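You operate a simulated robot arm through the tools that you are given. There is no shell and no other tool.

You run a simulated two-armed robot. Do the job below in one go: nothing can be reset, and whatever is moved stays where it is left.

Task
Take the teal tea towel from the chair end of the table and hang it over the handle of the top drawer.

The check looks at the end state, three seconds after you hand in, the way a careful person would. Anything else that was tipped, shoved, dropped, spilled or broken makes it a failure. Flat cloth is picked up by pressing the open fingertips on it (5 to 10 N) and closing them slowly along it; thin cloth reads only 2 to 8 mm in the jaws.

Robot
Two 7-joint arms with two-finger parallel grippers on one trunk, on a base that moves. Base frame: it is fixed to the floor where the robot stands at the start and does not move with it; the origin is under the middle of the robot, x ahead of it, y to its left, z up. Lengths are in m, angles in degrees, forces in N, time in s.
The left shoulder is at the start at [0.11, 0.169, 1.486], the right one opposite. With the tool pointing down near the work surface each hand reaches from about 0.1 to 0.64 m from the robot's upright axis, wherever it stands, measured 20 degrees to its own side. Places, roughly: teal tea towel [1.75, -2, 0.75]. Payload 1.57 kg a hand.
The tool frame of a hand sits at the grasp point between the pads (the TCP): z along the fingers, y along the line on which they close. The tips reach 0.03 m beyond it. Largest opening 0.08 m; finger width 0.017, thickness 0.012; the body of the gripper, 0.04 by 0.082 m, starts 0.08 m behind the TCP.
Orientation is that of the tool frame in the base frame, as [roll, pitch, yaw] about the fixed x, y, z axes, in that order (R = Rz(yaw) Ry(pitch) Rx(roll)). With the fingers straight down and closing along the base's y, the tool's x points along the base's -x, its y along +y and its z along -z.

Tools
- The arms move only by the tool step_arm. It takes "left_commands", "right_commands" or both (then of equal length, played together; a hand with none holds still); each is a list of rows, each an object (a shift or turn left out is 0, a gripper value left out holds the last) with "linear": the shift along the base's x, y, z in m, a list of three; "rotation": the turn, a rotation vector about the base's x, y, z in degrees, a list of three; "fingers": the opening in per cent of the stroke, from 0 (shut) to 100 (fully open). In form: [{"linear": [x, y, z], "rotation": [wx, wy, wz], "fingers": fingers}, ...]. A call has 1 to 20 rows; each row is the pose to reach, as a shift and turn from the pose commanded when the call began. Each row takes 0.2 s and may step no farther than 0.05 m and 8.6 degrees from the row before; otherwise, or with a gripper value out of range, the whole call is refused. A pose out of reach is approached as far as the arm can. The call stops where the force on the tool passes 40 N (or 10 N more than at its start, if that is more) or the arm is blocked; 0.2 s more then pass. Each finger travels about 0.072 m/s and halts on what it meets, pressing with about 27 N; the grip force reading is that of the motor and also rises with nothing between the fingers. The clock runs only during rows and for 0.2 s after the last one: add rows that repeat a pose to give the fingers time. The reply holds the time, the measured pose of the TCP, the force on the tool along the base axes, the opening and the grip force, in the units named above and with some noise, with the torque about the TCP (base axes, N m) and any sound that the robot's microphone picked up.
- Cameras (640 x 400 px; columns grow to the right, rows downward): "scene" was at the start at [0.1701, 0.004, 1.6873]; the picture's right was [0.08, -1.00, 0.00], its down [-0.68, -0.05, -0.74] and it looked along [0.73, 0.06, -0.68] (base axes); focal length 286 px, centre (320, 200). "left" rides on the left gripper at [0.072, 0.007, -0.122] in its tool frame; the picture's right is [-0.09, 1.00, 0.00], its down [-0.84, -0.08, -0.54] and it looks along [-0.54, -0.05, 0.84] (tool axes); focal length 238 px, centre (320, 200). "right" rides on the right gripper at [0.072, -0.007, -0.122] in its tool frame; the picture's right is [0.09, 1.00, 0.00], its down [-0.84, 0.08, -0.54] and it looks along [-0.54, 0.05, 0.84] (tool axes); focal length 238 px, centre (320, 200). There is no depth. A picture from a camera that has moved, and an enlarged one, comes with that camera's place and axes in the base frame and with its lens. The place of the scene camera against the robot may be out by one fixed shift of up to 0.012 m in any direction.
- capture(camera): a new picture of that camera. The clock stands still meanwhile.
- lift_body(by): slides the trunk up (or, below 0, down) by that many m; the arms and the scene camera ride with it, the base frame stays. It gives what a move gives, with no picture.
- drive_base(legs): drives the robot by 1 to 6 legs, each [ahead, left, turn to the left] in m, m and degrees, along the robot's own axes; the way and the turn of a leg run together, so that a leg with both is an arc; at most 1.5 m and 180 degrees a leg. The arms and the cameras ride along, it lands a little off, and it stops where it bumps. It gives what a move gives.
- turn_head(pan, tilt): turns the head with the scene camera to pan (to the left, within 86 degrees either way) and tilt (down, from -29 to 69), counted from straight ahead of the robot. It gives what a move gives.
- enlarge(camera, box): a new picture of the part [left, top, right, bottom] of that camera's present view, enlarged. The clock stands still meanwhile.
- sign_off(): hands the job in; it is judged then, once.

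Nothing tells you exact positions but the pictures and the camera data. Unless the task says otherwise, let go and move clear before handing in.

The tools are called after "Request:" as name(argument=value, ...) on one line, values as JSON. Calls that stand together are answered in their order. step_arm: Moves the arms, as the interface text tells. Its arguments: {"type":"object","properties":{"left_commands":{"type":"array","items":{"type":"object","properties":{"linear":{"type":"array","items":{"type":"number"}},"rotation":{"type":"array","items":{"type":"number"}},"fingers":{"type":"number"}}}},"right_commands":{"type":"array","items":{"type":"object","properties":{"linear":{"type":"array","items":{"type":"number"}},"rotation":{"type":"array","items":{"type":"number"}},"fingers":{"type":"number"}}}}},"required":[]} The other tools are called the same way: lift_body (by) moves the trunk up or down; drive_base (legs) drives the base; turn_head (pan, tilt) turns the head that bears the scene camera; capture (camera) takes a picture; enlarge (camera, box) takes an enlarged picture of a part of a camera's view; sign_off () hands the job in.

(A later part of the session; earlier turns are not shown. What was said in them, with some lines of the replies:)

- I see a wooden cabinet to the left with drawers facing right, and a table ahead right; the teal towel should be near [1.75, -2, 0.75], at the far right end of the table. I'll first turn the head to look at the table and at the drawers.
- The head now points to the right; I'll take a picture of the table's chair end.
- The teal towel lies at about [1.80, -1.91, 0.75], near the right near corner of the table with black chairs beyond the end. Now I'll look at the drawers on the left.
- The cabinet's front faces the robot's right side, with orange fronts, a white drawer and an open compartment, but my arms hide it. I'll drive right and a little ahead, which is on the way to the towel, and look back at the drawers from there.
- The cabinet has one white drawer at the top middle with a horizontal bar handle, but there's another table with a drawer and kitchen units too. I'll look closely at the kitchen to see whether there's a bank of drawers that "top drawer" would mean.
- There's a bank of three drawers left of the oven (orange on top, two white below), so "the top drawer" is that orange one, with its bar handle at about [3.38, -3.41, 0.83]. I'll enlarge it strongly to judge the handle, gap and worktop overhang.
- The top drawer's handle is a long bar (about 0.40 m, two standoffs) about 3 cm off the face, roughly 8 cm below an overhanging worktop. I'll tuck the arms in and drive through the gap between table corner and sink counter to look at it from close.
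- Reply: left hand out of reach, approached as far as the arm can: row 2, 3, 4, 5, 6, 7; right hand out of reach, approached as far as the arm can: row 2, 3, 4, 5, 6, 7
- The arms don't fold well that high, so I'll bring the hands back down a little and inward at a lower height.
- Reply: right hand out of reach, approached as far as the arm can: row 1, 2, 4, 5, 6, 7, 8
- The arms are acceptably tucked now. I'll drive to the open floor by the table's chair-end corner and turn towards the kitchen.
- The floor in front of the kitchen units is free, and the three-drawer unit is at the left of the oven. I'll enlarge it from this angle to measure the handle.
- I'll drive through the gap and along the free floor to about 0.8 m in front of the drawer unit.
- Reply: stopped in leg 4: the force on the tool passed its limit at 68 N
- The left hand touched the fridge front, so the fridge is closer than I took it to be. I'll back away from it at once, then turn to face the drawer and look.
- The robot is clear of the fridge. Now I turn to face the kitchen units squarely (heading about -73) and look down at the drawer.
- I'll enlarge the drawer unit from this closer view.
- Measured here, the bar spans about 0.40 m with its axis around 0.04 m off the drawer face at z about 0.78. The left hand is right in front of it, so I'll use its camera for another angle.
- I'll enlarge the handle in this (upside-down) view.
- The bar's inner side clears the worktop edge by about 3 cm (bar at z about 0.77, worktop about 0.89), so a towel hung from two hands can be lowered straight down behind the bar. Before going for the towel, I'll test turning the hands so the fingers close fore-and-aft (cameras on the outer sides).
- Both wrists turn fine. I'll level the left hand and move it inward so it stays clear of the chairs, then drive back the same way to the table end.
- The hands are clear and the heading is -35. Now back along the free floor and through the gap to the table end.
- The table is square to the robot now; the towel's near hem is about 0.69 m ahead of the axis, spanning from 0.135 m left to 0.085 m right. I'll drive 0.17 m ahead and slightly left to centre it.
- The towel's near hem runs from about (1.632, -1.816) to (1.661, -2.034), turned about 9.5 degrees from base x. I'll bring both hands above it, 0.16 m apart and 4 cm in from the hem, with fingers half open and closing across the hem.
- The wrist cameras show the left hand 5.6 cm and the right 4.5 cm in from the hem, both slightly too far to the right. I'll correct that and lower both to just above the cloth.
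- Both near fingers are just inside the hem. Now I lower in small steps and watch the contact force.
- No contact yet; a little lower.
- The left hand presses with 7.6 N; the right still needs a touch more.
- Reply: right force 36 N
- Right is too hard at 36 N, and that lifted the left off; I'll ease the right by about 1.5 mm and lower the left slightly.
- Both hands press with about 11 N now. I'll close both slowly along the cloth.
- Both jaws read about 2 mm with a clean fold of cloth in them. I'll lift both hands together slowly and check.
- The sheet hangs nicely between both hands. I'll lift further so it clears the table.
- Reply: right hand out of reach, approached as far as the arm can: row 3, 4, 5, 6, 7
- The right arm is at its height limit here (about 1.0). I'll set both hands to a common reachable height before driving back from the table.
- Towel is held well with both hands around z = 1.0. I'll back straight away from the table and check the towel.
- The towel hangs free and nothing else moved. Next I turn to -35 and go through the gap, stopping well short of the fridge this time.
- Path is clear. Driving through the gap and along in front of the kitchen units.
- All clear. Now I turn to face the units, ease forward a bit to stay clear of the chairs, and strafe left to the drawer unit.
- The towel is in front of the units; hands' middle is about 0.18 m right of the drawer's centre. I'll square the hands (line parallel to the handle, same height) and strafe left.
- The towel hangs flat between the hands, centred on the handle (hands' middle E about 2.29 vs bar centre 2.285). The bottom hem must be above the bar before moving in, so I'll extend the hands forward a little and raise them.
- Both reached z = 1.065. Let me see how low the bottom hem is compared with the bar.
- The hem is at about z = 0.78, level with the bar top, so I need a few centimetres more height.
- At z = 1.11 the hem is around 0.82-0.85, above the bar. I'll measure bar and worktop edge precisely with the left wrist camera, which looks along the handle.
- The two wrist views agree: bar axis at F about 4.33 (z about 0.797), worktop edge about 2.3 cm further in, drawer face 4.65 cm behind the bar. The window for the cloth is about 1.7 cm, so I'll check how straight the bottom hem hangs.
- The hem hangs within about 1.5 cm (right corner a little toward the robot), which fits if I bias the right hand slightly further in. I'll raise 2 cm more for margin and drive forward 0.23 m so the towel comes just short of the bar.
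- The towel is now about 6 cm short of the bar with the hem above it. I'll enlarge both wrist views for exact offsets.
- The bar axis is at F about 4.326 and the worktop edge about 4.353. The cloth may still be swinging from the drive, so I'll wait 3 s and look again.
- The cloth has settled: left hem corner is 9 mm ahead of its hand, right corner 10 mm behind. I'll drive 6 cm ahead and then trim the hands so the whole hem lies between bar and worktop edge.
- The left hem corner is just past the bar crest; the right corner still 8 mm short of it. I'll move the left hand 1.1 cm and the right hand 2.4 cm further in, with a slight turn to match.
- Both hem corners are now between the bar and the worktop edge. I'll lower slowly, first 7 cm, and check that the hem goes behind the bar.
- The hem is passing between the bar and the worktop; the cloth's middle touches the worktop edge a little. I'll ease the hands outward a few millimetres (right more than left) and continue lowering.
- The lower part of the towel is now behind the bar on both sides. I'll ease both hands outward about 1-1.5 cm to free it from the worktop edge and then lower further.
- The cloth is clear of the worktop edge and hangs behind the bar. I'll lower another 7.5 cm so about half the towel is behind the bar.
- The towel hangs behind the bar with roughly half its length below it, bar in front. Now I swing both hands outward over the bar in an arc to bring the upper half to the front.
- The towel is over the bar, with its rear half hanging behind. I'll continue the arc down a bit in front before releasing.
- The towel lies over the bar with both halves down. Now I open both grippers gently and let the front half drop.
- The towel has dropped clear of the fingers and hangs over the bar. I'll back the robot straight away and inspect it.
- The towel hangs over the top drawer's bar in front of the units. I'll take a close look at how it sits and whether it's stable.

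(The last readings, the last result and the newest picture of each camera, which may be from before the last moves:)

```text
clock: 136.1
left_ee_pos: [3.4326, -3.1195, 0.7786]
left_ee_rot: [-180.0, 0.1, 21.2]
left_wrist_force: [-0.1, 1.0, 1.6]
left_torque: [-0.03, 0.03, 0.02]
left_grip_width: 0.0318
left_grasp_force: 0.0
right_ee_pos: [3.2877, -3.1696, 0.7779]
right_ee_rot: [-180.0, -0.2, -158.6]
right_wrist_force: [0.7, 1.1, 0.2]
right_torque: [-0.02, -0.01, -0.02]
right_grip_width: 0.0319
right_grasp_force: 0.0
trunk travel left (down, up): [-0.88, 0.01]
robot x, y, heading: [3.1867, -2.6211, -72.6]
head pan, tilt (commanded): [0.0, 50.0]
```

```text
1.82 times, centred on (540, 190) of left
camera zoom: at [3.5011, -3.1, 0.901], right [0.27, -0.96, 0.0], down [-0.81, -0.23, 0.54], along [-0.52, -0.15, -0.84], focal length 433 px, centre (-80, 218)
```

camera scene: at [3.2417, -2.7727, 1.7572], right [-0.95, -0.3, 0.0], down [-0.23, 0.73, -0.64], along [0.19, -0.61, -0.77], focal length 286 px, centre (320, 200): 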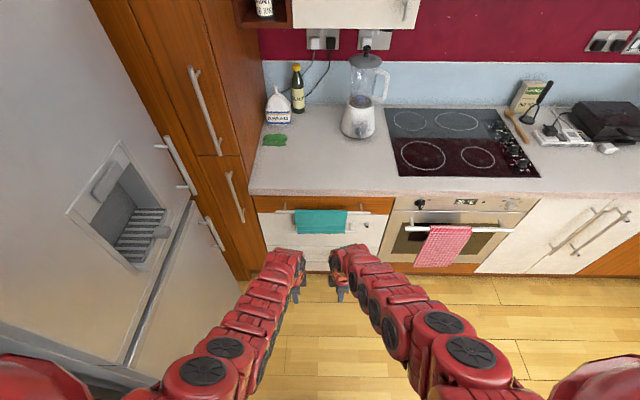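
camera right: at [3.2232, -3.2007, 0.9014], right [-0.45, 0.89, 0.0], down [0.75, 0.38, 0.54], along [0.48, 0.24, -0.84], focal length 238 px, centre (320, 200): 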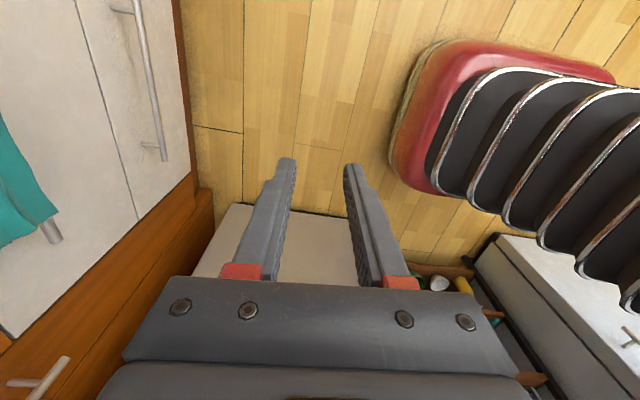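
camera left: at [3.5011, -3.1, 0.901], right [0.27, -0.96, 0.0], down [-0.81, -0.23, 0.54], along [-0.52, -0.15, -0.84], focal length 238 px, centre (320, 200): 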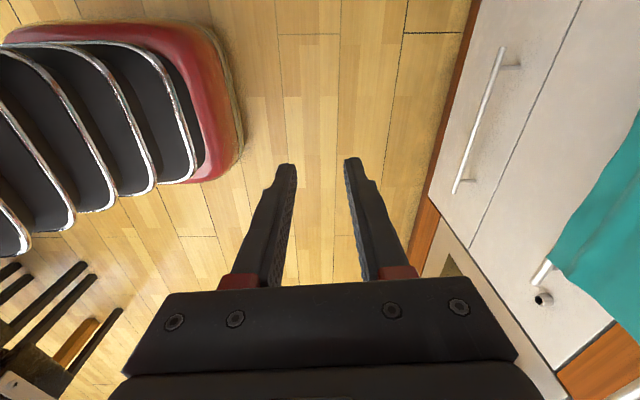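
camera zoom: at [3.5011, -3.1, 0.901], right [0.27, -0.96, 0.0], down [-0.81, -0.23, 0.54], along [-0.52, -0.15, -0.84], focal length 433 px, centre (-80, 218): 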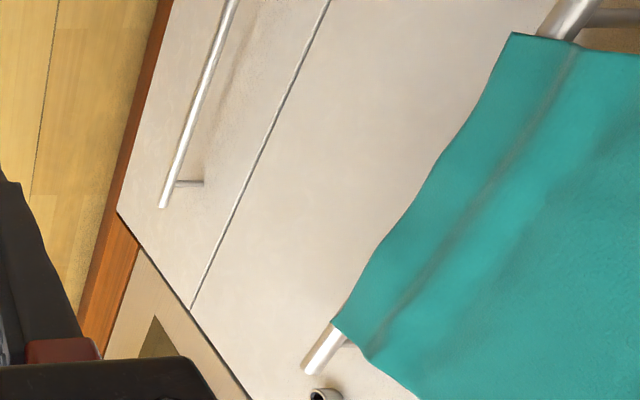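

The towel hangs squarely over the handle with the rear half visible behind it. I see a teal tint on the right arm link, so I'll check that it's just a reflection, and wait a few seconds to see that the towel stays put.

Request:
step_arm(left_commands=[{"fingers": 40}, {"fingers": 40}, {"fingers": 40}, {"fingers": 40}, {"fingers": 40}, {"fingers": 40}, {"fingers": 40}, {"fingers": 40}, {"fingers": 40}, {"fingers": 40}, {"fingers": 40}, {"fingers": 40}, {"fingers": 40}, {"fingers": 40}, {"fingers": 40}])

Request:
drive_base(legs=[[-0.12, 0, 0]])

Request:
capture(camera="scene")

Request:
enlarge(camera="scene", box=[240, 150, 400, 250])

Request:
enlarge(camera="scene", box=[280, 230, 400, 320])

```text
clock: 139.3
left_ee_pos: [3.4327, -3.1204, 0.779]
left_ee_rot: [-179.8, 0.0, 21.2]
left_wrist_force: [-0.4, -0.6, -0.6]
left_torque: [0.01, 0.01, 0.03]
left_grip_width: 0.0322
left_grasp_force: 0.1
right_ee_pos: [3.2882, -3.169, 0.778]
right_ee_rot: [-180.0, -0.1, -158.6]
right_wrist_force: [0.0, 0.3, 0.4]
right_torque: [0.02, 0.02, -0.02]
right_grip_width: 0.032
right_grasp_force: 0.1
trunk travel left (down, up): [-0.88, 0.01]
robot x, y, heading: [3.1903, -2.6217, -72.3]
head pan, tilt (commanded): [0.0, 50.0]
```

```text
clock: 140.6
left_ee_pos: [3.3977, -3.0054, 0.7802]
left_ee_rot: [-179.8, 0.0, 21.2]
left_wrist_force: [0.5, 1.0, -0.3]
left_torque: [0.02, 0.03, 0.01]
left_grip_width: 0.0319
left_grasp_force: 0.2
right_ee_pos: [3.2521, -3.0559, 0.7779]
right_ee_rot: [180.0, 0.0, -158.6]
right_wrist_force: [-0.4, 0.9, 0.5]
right_torque: [0.0, 0.02, -0.03]
right_grip_width: 0.0321
right_grasp_force: 0.0
trunk travel left (down, up): [-0.88, 0.01]
robot x, y, heading: [3.1523, -2.5069, -72.7]
head pan, tilt (commanded): [0.0, 50.0]
```

```text
taken
camera scene: at [3.2066, -2.6603, 1.7569], right [-0.95, -0.3, 0.0], down [-0.23, 0.73, -0.64], along [0.19, -0.61, -0.77], focal length 286 px, centre (320, 200)
```

scene: 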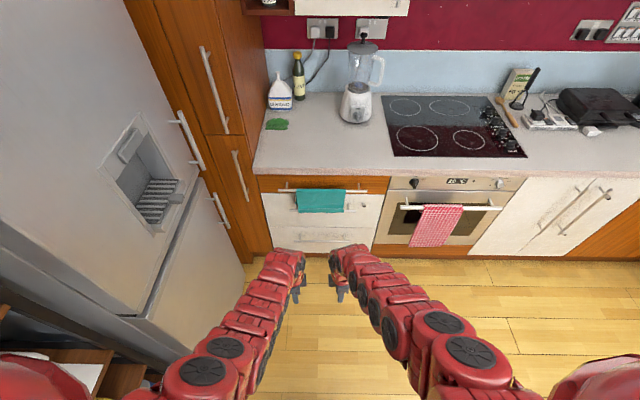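

```text
4.00 times, centred on (320, 200) of scene
camera zoom: at [3.2066, -2.6603, 1.7569], right [-0.95, -0.3, 0.0], down [-0.23, 0.73, -0.64], along [0.19, -0.61, -0.77], focal length 1145 px, centre (320, 200)
```

zoom: 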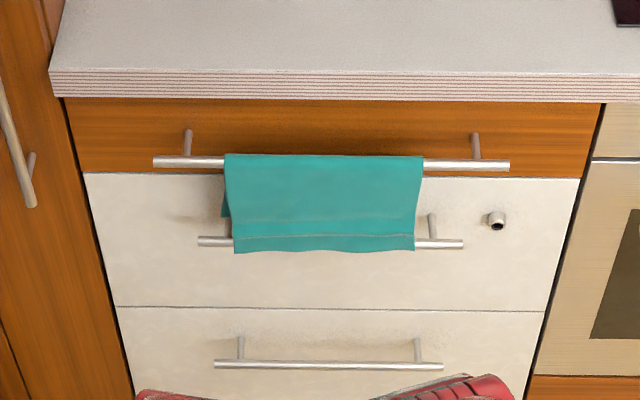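

```text
4.44 times, centred on (340, 275) of scene
camera zoom: at [3.2066, -2.6603, 1.7569], right [-0.95, -0.3, 0.0], down [-0.23, 0.73, -0.64], along [0.19, -0.61, -0.77], focal length 1272 px, centre (231, -133)
```

zoom: 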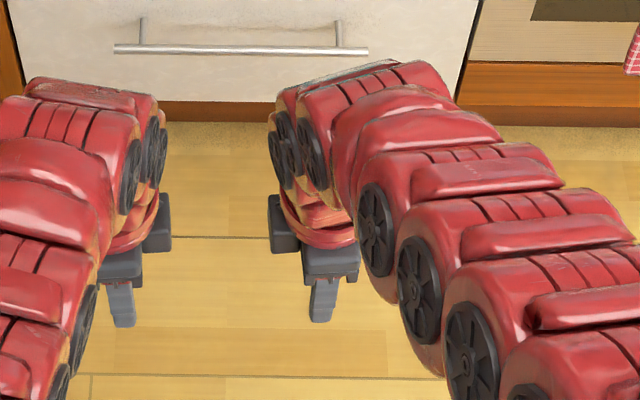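

The towel hangs over the top drawer's handle with both halves down. It hasn't moved over several seconds, the drawers are shut, and both hands are clear. The teal tint on the arm was only a reflection, so I'm handing in.

Request:
sign_off()

```text
The job is handed in.
```

I hung the teal tea towel over the handle of the top drawer. I took "the top drawer" to be the orange one in the three-drawer unit left of the oven. The result of the check hasn't come back.

- **Towel:** about half hangs behind the bar and half in front, between the two standoffs. It had not moved when I looked again about five seconds after letting go. Both hands are open and the robot has backed well away.
- **Fridge contact:** on the first drive to the kitchen, the left hand bumped the fridge front with about 68 N. I backed off at once. The doors are still shut, and I saw no shift or mark on the fridge.
- **Worktop contact:** while I lowered the towel, its middle briefly pressed against the worktop edge. I moved it clear straight away.
- **Not rechecked:** I saw nothing disturbed on the table or around the chairs as I drove away, but I did not go back for a last look before handing in.
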